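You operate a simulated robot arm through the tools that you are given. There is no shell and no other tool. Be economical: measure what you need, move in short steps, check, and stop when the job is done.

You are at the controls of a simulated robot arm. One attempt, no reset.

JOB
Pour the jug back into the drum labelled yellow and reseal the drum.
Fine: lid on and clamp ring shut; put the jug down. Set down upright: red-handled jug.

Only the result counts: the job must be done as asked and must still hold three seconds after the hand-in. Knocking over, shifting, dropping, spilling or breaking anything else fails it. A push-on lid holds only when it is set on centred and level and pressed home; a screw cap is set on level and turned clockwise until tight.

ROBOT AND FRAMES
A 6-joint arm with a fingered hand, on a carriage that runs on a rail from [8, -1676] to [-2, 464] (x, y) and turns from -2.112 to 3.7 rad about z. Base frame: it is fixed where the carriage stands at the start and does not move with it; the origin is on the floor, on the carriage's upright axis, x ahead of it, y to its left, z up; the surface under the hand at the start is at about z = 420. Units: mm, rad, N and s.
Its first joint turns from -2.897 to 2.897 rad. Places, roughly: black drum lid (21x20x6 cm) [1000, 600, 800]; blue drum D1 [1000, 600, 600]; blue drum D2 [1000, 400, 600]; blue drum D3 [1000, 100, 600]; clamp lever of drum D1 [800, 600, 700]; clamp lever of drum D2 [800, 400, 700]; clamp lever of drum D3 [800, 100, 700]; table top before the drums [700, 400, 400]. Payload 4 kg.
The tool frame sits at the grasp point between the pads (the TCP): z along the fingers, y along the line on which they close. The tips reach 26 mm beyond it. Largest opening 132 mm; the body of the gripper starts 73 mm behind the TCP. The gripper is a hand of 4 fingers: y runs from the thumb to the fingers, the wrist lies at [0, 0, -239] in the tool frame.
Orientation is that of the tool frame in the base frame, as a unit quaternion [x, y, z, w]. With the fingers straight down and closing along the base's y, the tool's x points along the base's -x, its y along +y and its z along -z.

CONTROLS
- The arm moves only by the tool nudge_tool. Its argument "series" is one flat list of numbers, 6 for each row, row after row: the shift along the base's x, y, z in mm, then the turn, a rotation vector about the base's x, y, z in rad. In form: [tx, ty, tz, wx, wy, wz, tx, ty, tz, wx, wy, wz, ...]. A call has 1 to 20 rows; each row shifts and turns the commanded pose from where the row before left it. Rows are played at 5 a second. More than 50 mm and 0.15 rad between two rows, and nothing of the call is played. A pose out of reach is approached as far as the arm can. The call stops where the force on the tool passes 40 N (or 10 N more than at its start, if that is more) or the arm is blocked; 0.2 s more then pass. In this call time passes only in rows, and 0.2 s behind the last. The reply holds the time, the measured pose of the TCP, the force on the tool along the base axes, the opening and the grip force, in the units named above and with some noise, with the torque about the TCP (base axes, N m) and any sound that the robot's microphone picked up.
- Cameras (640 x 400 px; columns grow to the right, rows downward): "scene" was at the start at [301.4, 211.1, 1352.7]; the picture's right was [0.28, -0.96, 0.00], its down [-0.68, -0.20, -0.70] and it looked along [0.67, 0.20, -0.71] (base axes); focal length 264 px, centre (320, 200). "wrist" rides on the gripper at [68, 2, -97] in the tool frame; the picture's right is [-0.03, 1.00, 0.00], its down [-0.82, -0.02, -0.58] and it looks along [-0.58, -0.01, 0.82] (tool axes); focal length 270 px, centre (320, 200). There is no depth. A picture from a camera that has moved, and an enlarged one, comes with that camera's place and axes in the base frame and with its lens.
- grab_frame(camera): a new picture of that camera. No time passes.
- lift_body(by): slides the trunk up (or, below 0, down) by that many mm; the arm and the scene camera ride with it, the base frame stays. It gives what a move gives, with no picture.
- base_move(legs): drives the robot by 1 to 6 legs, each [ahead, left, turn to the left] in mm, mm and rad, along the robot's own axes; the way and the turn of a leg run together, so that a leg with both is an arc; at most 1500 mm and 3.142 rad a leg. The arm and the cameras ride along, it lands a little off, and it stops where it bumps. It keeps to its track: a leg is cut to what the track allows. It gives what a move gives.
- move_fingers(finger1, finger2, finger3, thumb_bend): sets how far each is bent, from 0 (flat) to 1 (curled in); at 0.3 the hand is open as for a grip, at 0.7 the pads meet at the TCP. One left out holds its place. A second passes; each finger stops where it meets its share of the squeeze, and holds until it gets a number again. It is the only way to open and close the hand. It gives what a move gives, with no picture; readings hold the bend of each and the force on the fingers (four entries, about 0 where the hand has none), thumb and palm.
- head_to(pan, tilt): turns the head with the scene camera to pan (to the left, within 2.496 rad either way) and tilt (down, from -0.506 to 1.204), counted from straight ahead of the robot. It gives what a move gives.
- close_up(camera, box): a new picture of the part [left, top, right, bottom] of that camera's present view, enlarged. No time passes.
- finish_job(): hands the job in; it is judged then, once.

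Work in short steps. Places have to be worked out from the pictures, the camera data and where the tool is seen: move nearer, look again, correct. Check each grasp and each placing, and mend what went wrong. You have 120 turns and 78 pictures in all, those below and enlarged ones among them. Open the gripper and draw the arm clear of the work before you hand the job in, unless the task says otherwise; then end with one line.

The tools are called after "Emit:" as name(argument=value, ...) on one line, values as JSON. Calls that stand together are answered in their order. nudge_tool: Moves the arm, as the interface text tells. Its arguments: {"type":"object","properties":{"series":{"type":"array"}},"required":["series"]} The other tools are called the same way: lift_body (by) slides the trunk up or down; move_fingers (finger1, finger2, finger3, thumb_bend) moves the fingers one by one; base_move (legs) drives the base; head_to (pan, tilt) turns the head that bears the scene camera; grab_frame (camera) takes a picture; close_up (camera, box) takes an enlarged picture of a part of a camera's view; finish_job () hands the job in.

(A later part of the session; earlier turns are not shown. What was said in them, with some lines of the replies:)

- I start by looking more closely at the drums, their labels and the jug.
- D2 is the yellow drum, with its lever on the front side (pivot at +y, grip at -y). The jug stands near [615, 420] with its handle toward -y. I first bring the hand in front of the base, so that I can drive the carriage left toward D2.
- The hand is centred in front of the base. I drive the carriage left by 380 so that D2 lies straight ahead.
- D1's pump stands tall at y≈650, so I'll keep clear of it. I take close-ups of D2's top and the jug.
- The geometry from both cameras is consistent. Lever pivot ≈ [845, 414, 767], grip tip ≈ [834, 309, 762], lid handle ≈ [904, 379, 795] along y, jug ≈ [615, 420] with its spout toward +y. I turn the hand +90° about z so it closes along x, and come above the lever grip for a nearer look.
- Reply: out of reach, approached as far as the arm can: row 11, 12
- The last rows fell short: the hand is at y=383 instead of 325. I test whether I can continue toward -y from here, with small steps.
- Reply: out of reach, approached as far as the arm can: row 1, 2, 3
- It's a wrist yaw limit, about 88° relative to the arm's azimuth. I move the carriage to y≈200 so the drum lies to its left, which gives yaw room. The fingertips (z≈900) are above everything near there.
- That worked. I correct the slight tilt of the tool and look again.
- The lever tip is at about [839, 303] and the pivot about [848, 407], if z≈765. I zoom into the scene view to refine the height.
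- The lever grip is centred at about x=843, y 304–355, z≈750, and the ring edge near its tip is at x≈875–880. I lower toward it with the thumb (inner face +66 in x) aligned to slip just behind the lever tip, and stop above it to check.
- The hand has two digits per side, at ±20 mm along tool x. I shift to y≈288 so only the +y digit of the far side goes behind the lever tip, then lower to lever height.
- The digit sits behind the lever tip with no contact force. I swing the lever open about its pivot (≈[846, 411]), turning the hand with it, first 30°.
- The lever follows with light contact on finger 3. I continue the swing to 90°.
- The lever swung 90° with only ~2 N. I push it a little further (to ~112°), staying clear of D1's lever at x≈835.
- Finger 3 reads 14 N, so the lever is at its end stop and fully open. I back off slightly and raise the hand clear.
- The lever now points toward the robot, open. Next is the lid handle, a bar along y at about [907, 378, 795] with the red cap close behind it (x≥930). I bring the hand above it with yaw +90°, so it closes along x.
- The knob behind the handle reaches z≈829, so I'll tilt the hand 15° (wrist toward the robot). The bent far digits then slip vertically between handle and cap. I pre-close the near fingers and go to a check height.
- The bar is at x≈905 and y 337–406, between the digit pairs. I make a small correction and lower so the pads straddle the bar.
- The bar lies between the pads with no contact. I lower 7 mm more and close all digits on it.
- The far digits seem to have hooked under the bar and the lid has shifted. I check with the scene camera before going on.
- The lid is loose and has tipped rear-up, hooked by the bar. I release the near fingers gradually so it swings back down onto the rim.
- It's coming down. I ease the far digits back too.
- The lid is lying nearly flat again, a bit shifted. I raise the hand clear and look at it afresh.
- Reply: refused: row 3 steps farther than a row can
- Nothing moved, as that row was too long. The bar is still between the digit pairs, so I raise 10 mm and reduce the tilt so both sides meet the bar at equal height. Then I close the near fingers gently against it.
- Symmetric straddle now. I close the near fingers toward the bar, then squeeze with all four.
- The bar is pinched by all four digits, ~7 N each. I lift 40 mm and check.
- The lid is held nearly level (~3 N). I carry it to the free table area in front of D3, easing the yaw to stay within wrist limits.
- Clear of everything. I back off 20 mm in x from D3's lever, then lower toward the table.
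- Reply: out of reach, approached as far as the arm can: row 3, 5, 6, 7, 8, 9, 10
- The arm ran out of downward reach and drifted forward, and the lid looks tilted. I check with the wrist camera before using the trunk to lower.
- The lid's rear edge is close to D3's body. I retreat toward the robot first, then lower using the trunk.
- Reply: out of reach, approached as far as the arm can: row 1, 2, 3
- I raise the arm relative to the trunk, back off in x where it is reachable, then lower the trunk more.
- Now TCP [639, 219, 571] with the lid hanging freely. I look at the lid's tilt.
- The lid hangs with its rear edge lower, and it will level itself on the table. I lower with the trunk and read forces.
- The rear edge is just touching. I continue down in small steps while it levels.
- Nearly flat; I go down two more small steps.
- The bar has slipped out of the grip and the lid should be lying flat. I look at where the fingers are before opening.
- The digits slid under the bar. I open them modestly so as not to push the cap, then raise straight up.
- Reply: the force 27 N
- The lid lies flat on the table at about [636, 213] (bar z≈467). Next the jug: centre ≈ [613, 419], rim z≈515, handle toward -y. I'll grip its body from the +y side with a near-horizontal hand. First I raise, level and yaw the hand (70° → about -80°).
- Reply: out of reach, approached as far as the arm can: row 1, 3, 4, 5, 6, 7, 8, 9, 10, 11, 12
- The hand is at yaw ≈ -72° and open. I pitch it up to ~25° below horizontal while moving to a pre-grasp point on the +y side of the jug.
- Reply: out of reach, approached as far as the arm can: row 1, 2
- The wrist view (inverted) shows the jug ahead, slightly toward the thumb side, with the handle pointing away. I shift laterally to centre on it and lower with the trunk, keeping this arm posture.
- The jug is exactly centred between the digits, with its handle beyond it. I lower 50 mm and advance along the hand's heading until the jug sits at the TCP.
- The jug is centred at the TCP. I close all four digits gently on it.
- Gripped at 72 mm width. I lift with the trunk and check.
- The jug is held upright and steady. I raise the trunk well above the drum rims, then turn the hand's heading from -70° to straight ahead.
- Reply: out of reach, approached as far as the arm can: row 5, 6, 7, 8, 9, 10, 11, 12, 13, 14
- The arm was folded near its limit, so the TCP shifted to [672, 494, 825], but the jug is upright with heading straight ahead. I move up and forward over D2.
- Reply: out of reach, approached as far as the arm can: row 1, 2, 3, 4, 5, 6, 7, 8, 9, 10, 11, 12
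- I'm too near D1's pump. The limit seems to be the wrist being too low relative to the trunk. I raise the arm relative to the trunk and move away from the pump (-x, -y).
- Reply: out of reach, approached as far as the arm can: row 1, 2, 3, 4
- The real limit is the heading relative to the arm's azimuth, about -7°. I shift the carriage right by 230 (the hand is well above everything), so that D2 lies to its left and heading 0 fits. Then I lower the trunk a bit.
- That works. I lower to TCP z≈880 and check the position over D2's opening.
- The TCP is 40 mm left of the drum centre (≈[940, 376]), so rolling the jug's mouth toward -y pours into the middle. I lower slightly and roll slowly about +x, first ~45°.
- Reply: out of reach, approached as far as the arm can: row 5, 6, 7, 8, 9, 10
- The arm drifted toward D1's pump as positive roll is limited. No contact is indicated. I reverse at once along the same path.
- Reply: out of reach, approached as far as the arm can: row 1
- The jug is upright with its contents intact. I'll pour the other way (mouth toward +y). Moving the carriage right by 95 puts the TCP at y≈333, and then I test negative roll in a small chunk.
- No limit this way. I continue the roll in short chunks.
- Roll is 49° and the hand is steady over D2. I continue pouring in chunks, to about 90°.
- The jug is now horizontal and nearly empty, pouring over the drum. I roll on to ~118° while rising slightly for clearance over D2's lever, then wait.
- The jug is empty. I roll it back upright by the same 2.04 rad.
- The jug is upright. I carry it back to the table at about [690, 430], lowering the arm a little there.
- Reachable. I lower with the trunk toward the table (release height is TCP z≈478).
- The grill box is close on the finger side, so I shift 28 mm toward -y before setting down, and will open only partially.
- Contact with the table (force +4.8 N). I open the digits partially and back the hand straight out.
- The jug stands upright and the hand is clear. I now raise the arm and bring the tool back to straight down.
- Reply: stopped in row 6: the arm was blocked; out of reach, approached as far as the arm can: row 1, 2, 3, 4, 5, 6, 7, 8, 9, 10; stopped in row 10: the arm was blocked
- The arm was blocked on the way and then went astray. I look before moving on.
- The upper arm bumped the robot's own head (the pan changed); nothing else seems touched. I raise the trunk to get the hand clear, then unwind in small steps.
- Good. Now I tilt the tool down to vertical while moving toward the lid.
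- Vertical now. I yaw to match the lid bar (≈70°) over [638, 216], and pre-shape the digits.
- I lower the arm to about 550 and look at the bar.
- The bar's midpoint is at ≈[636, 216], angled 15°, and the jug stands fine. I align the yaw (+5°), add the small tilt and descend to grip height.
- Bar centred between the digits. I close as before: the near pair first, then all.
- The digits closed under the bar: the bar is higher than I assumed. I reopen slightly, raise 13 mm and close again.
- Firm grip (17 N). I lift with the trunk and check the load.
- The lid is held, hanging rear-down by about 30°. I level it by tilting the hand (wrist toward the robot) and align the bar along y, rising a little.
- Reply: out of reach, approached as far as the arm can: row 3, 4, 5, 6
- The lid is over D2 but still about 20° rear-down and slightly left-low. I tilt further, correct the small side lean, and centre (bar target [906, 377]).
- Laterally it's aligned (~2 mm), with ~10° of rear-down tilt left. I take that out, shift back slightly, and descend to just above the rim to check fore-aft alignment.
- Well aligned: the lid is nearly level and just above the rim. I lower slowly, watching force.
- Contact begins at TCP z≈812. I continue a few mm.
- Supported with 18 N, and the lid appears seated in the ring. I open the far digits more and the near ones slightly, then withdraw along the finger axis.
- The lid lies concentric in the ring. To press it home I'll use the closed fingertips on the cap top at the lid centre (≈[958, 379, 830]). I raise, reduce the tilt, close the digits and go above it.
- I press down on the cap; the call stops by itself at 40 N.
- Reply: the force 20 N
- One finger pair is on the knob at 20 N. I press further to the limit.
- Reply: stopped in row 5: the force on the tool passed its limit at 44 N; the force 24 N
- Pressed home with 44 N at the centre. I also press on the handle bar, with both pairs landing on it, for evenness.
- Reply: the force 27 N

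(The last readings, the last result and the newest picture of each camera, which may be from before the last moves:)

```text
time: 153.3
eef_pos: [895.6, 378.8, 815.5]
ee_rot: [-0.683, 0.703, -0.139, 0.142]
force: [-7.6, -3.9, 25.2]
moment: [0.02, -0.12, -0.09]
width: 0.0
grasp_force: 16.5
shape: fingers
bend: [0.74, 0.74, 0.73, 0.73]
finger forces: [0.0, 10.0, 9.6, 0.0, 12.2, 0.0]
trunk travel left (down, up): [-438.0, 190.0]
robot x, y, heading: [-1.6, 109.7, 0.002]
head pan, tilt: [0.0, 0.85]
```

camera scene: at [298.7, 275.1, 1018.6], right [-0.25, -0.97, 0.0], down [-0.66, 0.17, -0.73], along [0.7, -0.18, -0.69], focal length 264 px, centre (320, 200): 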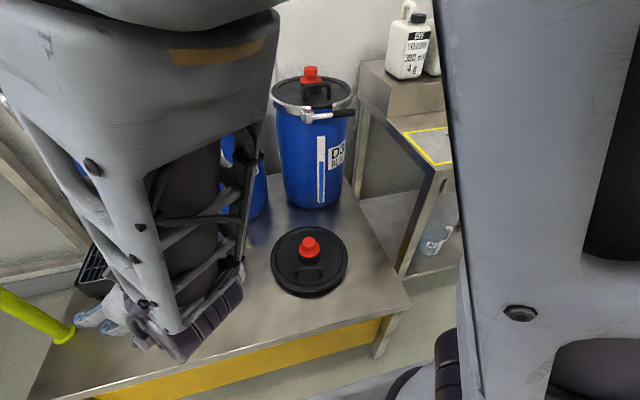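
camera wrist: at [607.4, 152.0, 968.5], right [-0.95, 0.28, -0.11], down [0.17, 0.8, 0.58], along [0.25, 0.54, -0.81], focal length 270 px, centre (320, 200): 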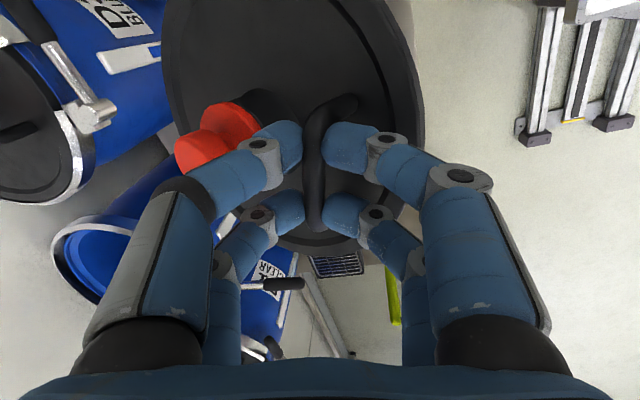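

Balanced 25 N on the bar, so the lid is home. Next is closing the lever, which is open pointing toward -x from its pivot [846, 411]. I move the closed fist to its +y side and lower to lever height.

Emit:
nudge_tool(series=[0, 0, 25, 0, 0, 0, -5, 0, 25, 0, 0, 0, -27, 19.5, 0, 0, 0, 0, -27, 19.5, 0, 0, 0, 0, -27, 19.5, 0, 0, 0, 0, -27, 19.5, 0, 0, 0, 0, -23, 19, 0, 0, 0, 0, 0, 0, -35, 0, 0, 0, 0, 0, -35, 0, 0, 0, 0, 0, -34, 0, 0, 0])

```text
time: 155.5
eef_pos: [757.8, 475.3, 759.4]
ee_rot: [-0.683, 0.703, -0.138, 0.14]
force: [1.0, 0.1, 0.9]
moment: [0.0, -0.02, 0.01]
width: 0.1
grasp_force: 0.2
shape: fingers
bend: [0.73, 0.73, 0.72, 0.72]
finger forces: [0.1, 0.0, 0.0, 0.1, 0.0, 0.1]
trunk travel left (down, up): [-438.0, 190.0]
robot x, y, heading: [-1.2, 109.5, -0.001]
head pan, tilt: [0.0, 0.85]
```

In position beside the lever. I push it along its arc toward closed, first about 60°.

Emit:
nudge_tool(series=[1, -10, 0, 0, 0, 0, 1, -9, 0, 0, 0, 0, -4.5, -11.3, 0, 0, 0, 0, -4.5, -11.3, 0, 0, 0, 0, -1.5, -11.7, 0, 0, 0, 0, -1.5, -11.7, 0, 0, 0, 0, 2.5, -12.2, 0, 0, 0, 0, 2.5, -12.2, 0, 0, 0, 0, 6, -11.3, 0, 0, 0, 0, 6, -11.3, 0, 0, 0, 0])

```text
time: 157.7
eef_pos: [765.7, 363.0, 758.2]
ee_rot: [-0.683, 0.703, -0.138, 0.14]
force: [0.1, 0.6, -0.5]
moment: [0.01, 0.0, 0.01]
width: 0.1
grasp_force: 0.0
shape: fingers
bend: [0.73, 0.73, 0.72, 0.72]
finger forces: [0.0, 0.1, 0.1, 0.1, 0.0, 0.1]
trunk travel left (down, up): [-438.0, 190.0]
robot x, y, heading: [3.5, 108.3, 0.0]
head pan, tilt: [0.0, 0.85]
```

No contact force, so the fist may have passed above the lever. I check with the wrist camera.

Emit:
grab_frame(camera="wrist")

```text
1 pictures are left
camera wrist: at [725.2, 294.3, 846.5], right [-0.92, 0.05, -0.38], down [-0.18, 0.82, 0.55], along [0.34, 0.57, -0.74], focal length 270 px, centre (320, 200)
```

wrist: 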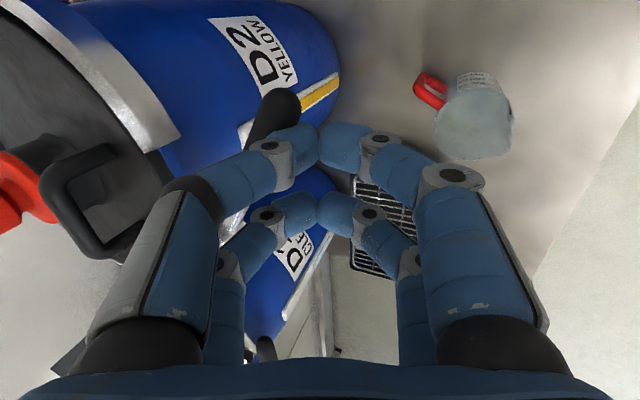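

The lever is following (tip at ≈[782, 320], about 55° swung). I continue and press it shut.

Emit:
nudge_tool(series=[8.5, -9, 0, 0, 0, 0, 8.5, -9, 0, 0, 0, 0, 11, -6, 0, 0, 0, 0, 11, -6, 0, 0, 0, 0, 5, -1, 0, 0, 0, 0, 5, 0, 0, 0, 0, 0])

```text
time: 159.1
eef_pos: [814.6, 333.0, 759.4]
ee_rot: [-0.683, 0.703, -0.139, 0.141]
force: [-5.0, -1.0, 6.7]
moment: [0.12, -0.11, 0.09]
width: 0.0
grasp_force: 6.5
shape: fingers
bend: [0.73, 0.73, 0.74, 0.72]
finger forces: [0.0, 0.1, 12.7, 0.0, 0.0, 0.0]
trunk travel left (down, up): [-438.0, 190.0]
robot x, y, heading: [0.2, 110.7, -0.001]
head pan, tilt: [0.0, 0.85]
```

Resistance begins. I keep pushing +x in small steps.

Emit:
nudge_tool(series=[4, 0, 0, 0, 0, 0, 4, 0, 0, 0, 0, 0, 4, 0, 0, 0, 0, 0, 4, 0, 0, 0, 0, 0, 4, 0, 0, 0, 0, 0])

```text
time: 160.3
eef_pos: [832.3, 333.2, 758.9]
ee_rot: [-0.684, 0.703, -0.138, 0.139]
force: [-32.3, -2.3, 18.9]
moment: [-0.08, 0.11, -0.19]
width: 0.3
grasp_force: 26.6
shape: fingers
bend: [0.71, 0.71, 0.81, 0.81]
finger forces: [0.1, 0.0, 21.1, 0.1, 31.6, 0.0]
trunk travel left (down, up): [-438.0, 190.0]
robot x, y, heading: [-4.3, 105.2, -0.001]
head pan, tilt: [0.0, 0.85]
```

32 N against it. I give one last push to the limit, then back away.

Emit:
nudge_tool(series=[4, 0, 0, 0, 0, 0, 4, 0, 0, 0, 0, 0, 4, 0, 0, 0, 0, 0])

```text
time: 161.1
eef_pos: [843.8, 332.1, 758.9]
ee_rot: [-0.684, 0.703, -0.137, 0.138]
force: [-43.4, 1.9, 16.7]
moment: [-0.1, 0.46, -0.19]
width: 3.3
grasp_force: 29.5
shape: fingers
bend: [0.71, 0.71, 0.84, 0.86]
finger forces: [0.0, 7.6, 11.8, 0.1, 38.1, 0.0]
trunk travel left (down, up): [-438.0, 190.0]
robot x, y, heading: [-1.8, 108.6, -0.002]
head pan, tilt: [0.0, 0.85]
```

I back off, raise and move the hand to the right so that the last picture shows D2 freely.

Emit:
nudge_tool(series=[-15, 0, 0, 0, 0, 0, -20, 0, 0, 0, 0, 0, -25, 0, 0, 0, 0, 0, -20, 0, 35, 0, 0, 0, -15, 0, 40, 0, 0, 0, -5, -20, 30, 0, 0, -0.06, -5, -30, 0, 0, 0, -0.06, -5, -30, 0, 0, 0, -0.06, 0, -35, 0, 0, 0, -0.06, 0, -35, 0, 0, 0, -0.06, 0, -35, 0, 0, 0, -0.06, 0, -35, 0, 0, 0, -0.06])

```text
time: 163.7
eef_pos: [734.6, 111.7, 864.7]
ee_rot: [-0.521, 0.83, -0.165, 0.107]
force: [-0.2, -0.2, -0.2]
moment: [0.01, 0.0, -0.02]
width: 0.0
grasp_force: 0.0
shape: fingers
bend: [0.7, 0.72, 0.74, 0.77]
finger forces: [0.0, 0.0, 0.0, 0.1, 0.0, 0.1]
trunk travel left (down, up): [-438.0, 190.0]
robot x, y, heading: [-0.6, 106.0, -0.001]
head pan, tilt: [0.0, 0.85]
```

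Last picture: D2's lid, ring and lever.

Emit:
close_up(camera="scene", box=[238, 120, 358, 195])

```text
5.33 times, centred on (298, 158) of scene
camera zoom: at [275.0, 295.8, 1410.7], right [0.0, -1.0, 0.0], down [-0.75, 0.0, -0.66], along [0.66, 0.0, -0.75], focal length 1409 px, centre (437, 427)
```

zoom: 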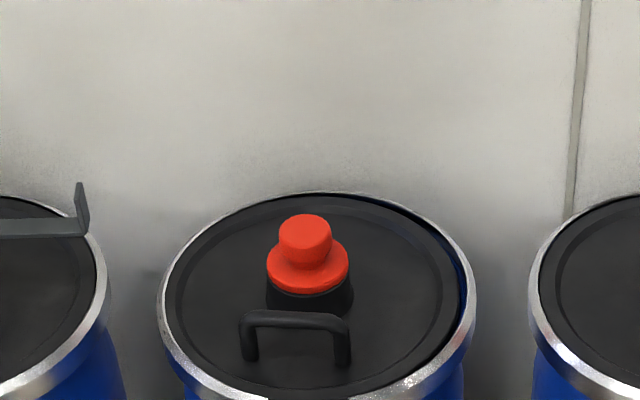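

The lid is seated, but a thin gap shows on its right (-y) rear side. I press the lid plate on that side and compare it with the left side, which should push it fully home.

Emit:
nudge_tool(series=[0, 30, 10, 0, 0, 0.06, 0, 40, 10, 0, 0, 0.06, 0, 40, 0, 0, 0, 0.06, 0, 42, 0, 0, 0, 0.06, 0, 40, 0, 0, 0, 0.06, 30, 0, 0, 0, 0, 0.06, 40, 0, 0, 0, 0, 0.06, 40, 0, 0, 0, 0, 0, 45, 0, 0, 0, 0, 0, 45, 0, 0, 0, 0, 0])

Emit:
nudge_tool(series=[0, 0, -35, 0, 0, 0, 0, 0, -30, 0, 0, 0, 0, 0, -12, 0, 0, 0, 0, 0, -6, 0, 0, 0, 0, 0, -5, 0, 0, 0, 0, 0, -5, 0, 0, 0, 0, 0, -5, 0, 0, 0, 0, 0, -5, 0, 0, 0, 0, 0, -5, 0, 0, 0, 0, 0, -5, 0, 0, 0])

```text
time: 165.9
eef_pos: [935.2, 306.3, 884.4]
ee_rot: [-0.683, 0.704, -0.138, 0.14]
force: [-0.2, 0.3, -0.1]
moment: [-0.02, 0.02, -0.01]
width: 0.0
grasp_force: 0.0
shape: fingers
bend: [0.7, 0.72, 0.74, 0.77]
finger forces: [0.0, 0.0, 0.0, 0.0, 0.1, 0.0]
trunk travel left (down, up): [-438.0, 190.0]
robot x, y, heading: [-2.7, 104.6, -0.003]
head pan, tilt: [0.0, 0.85]
```

```text
time: 167.8
eef_pos: [939.7, 304.6, 786.5]
ee_rot: [-0.683, 0.703, -0.14, 0.144]
force: [-7.3, -3.1, 24.3]
moment: [-0.48, 0.19, -0.12]
width: 0.2
grasp_force: 19.4
shape: fingers
bend: [0.73, 0.73, 0.73, 0.77]
finger forces: [39.5, 0.0, 0.1, 0.1, 0.0, 0.1]
trunk travel left (down, up): [-438.0, 190.0]
robot x, y, heading: [-1.5, 109.1, -0.002]
head pan, tilt: [0.0, 0.85]
stopped in row 9: the force on the tool passed its limit at 45 N (the readings are from after the stop); the commanded pose is now the measured one
```

The right side held firm at 45 N with TCP z 786.5. I do the mirrored press on the left side.

Emit:
nudge_tool(series=[0, 0, 45, 0, 0, 0, 0, 0, 45, 0, 0, 0, -1, 36, 5, 0, 0, 0, -1, 36, 0, 0, 0, 0, -1, 36, 0, 0, 0, 0, 0, 36, 0, 0, 0, 0, 0, 0, -45, 0, 0, 0, 0, 0, -30, 0, 0, 0, 0, 0, -5, 0, 0, 0, 0, 0, -5, 0, 0, 0, 0, 0, -5, 0, 0, 0, 0, 0, -5, 0, 0, 0, 0, 0, -5, 0, 0, 0, 0, 0, -5, 0, 0, 0, 0, 0, -5, 0, 0, 0])

```text
time: 170.8
eef_pos: [939.9, 451.0, 780.5]
ee_rot: [-0.683, 0.701, -0.141, 0.146]
force: [-2.2, -0.6, 17.0]
moment: [-0.21, 0.02, -0.08]
width: 0.0
grasp_force: 9.1
shape: fingers
bend: [0.75, 0.74, 0.72, 0.72]
finger forces: [17.8, 0.1, 0.0, 0.1, 0.0, 0.1]
trunk travel left (down, up): [-438.0, 190.0]
robot x, y, heading: [0.2, 104.9, 0.0]
head pan, tilt: [0.0, 0.85]
stopped in row 14: the force on the tool passed its limit at 45 N (the readings are from after the stop); the commanded pose is now the measured one
```

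Both sides are pressed. I give the lever one final confirming push, as before: back, down to lever height, then +x.

Emit:
nudge_tool(series=[0, 0, 45, 0, 0, 0, 0, 0, 45, 0, 0, 0, -36, -23, 0, 0, 0, 0, -36, -23, 0, 0, 0, 0, -36, -24, 0, 0, 0, 0, -36, -24, 0, 0, 0, 0, -36, -24, 0, 0, 0, 0, 0, 0, -35, 0, 0, 0, 0, 0, -40, 0, 0, 0, 0, 0, -37, 0, 0, 0])

Emit:
nudge_tool(series=[15, 0, 0, 0, 0, 0, 15, 0, 0, 0, 0, 0, 8, 0, 0, 0, 0, 0, 6, 0, 0, 0, 0, 0, 5, 0, 0, 0, 0, 0])

Emit:
nudge_tool(series=[5, 0, 0, 0, 0, 0, 5, 0, 0, 0, 0, 0, 5, 0, 0, 0, 0, 0, 5, 0, 0, 0, 0, 0, 5, 0, 0, 0, 0, 0, 5, 0, 0, 0, 0, 0])

```text
time: 173.0
eef_pos: [756.8, 332.1, 755.9]
ee_rot: [-0.683, 0.702, -0.14, 0.145]
force: [-0.7, -0.1, -0.4]
moment: [-0.02, 0.0, -0.01]
width: 0.0
grasp_force: 0.0
shape: fingers
bend: [0.73, 0.73, 0.72, 0.72]
finger forces: [0.1, 0.0, 0.0, 0.1, 0.0, 0.0]
trunk travel left (down, up): [-438.0, 190.0]
robot x, y, heading: [-5.1, 104.4, 0.001]
head pan, tilt: [0.0, 0.85]
```

```text
time: 174.2
eef_pos: [806.7, 332.7, 756.0]
ee_rot: [-0.683, 0.702, -0.14, 0.145]
force: [1.1, -0.2, -0.6]
moment: [-0.02, -0.04, 0.01]
width: 0.0
grasp_force: 0.1
shape: fingers
bend: [0.73, 0.73, 0.72, 0.72]
finger forces: [0.0, 0.0, 0.1, 0.1, 0.0, 0.0]
trunk travel left (down, up): [-438.0, 190.0]
robot x, y, heading: [-3.0, 107.3, 0.0]
head pan, tilt: [0.0, 0.85]
```

```text
time: 175.5
eef_pos: [829.2, 330.8, 755.8]
ee_rot: [-0.684, 0.702, -0.139, 0.144]
force: [-24.5, -5.0, 25.3]
moment: [-0.04, -0.11, -0.18]
width: 0.0
grasp_force: 25.2
shape: fingers
bend: [0.71, 0.71, 0.8, 0.78]
finger forces: [0.1, 0.0, 24.2, 0.0, 26.1, 0.0]
trunk travel left (down, up): [-438.0, 190.0]
robot x, y, heading: [0.6, 107.2, 0.002]
head pan, tilt: [0.0, 0.85]
stopped in row 6: the force on the tool passed its limit at 42 N (the readings are from after the stop); the commanded pose is now the measured one
```

The lever stayed shut and is at its hard stop. I withdraw, open the hand and move clear.

Emit:
nudge_tool(series=[-15, 0, 0, 0, 0, 0, -20, 0, 0, 0, 0, 0, -25, 0, 0, 0, 0, 0, -20, 0, 35, 0, 0, 0, -15, 0, 40, 0, 0, 0, -5, -20, 40, 0, 0, -0.06, -5, -30, 30, 0, 0, -0.06, -5, -30, 0, 0, 0, -0.06, 0, -30, 0, 0, 0, -0.06])

Emit:
move_fingers(finger1=0.3, finger2=0.3, finger3=0.3, thumb_bend=0.3)

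```text
time: 177.5
eef_pos: [720.7, 219.8, 902.4]
ee_rot: [-0.595, 0.779, -0.155, 0.127]
force: [0.0, 0.6, -0.6]
moment: [-0.02, 0.01, -0.02]
width: 0.0
grasp_force: 0.0
shape: fingers
bend: [0.71, 0.72, 0.74, 0.76]
finger forces: [0.0, 0.0, 0.0, 0.1, 0.0, 0.0]
trunk travel left (down, up): [-438.0, 190.0]
robot x, y, heading: [-1.4, 105.6, -0.004]
head pan, tilt: [0.0, 0.85]
```

```text
time: 178.5
eef_pos: [719.3, 220.8, 901.0]
ee_rot: [-0.595, 0.779, -0.154, 0.127]
force: [0.6, 0.0, 0.0]
moment: [0.0, 0.0, 0.0]
width: 132.5
grasp_force: 0.1
shape: fingers
bend: [0.3, 0.3, 0.3, 0.3]
finger forces: [0.0, 0.0, 0.0, 0.1, 0.1, 0.1]
trunk travel left (down, up): [-438.0, 190.0]
robot x, y, heading: [0.9, 112.7, -0.005]
head pan, tilt: [0.0, 0.85]
```

The jug was emptied into D2 and stands upright on the table. The lid is pressed on and the lever is at its stop. The hand is open and clear, so I hand in.

Emit:
finish_job()

```text
The job is handed in.
```

I poured the jug back into D2, the yellow drum, put the lid on and pressed it down, pushed the clamp lever shut, and left the jug upright on the table. My last picture still showed a thin gap on one side of the lid. I pressed both sides again after that but had no pictures left to confirm it closed. I judged the lever shut by feel only.
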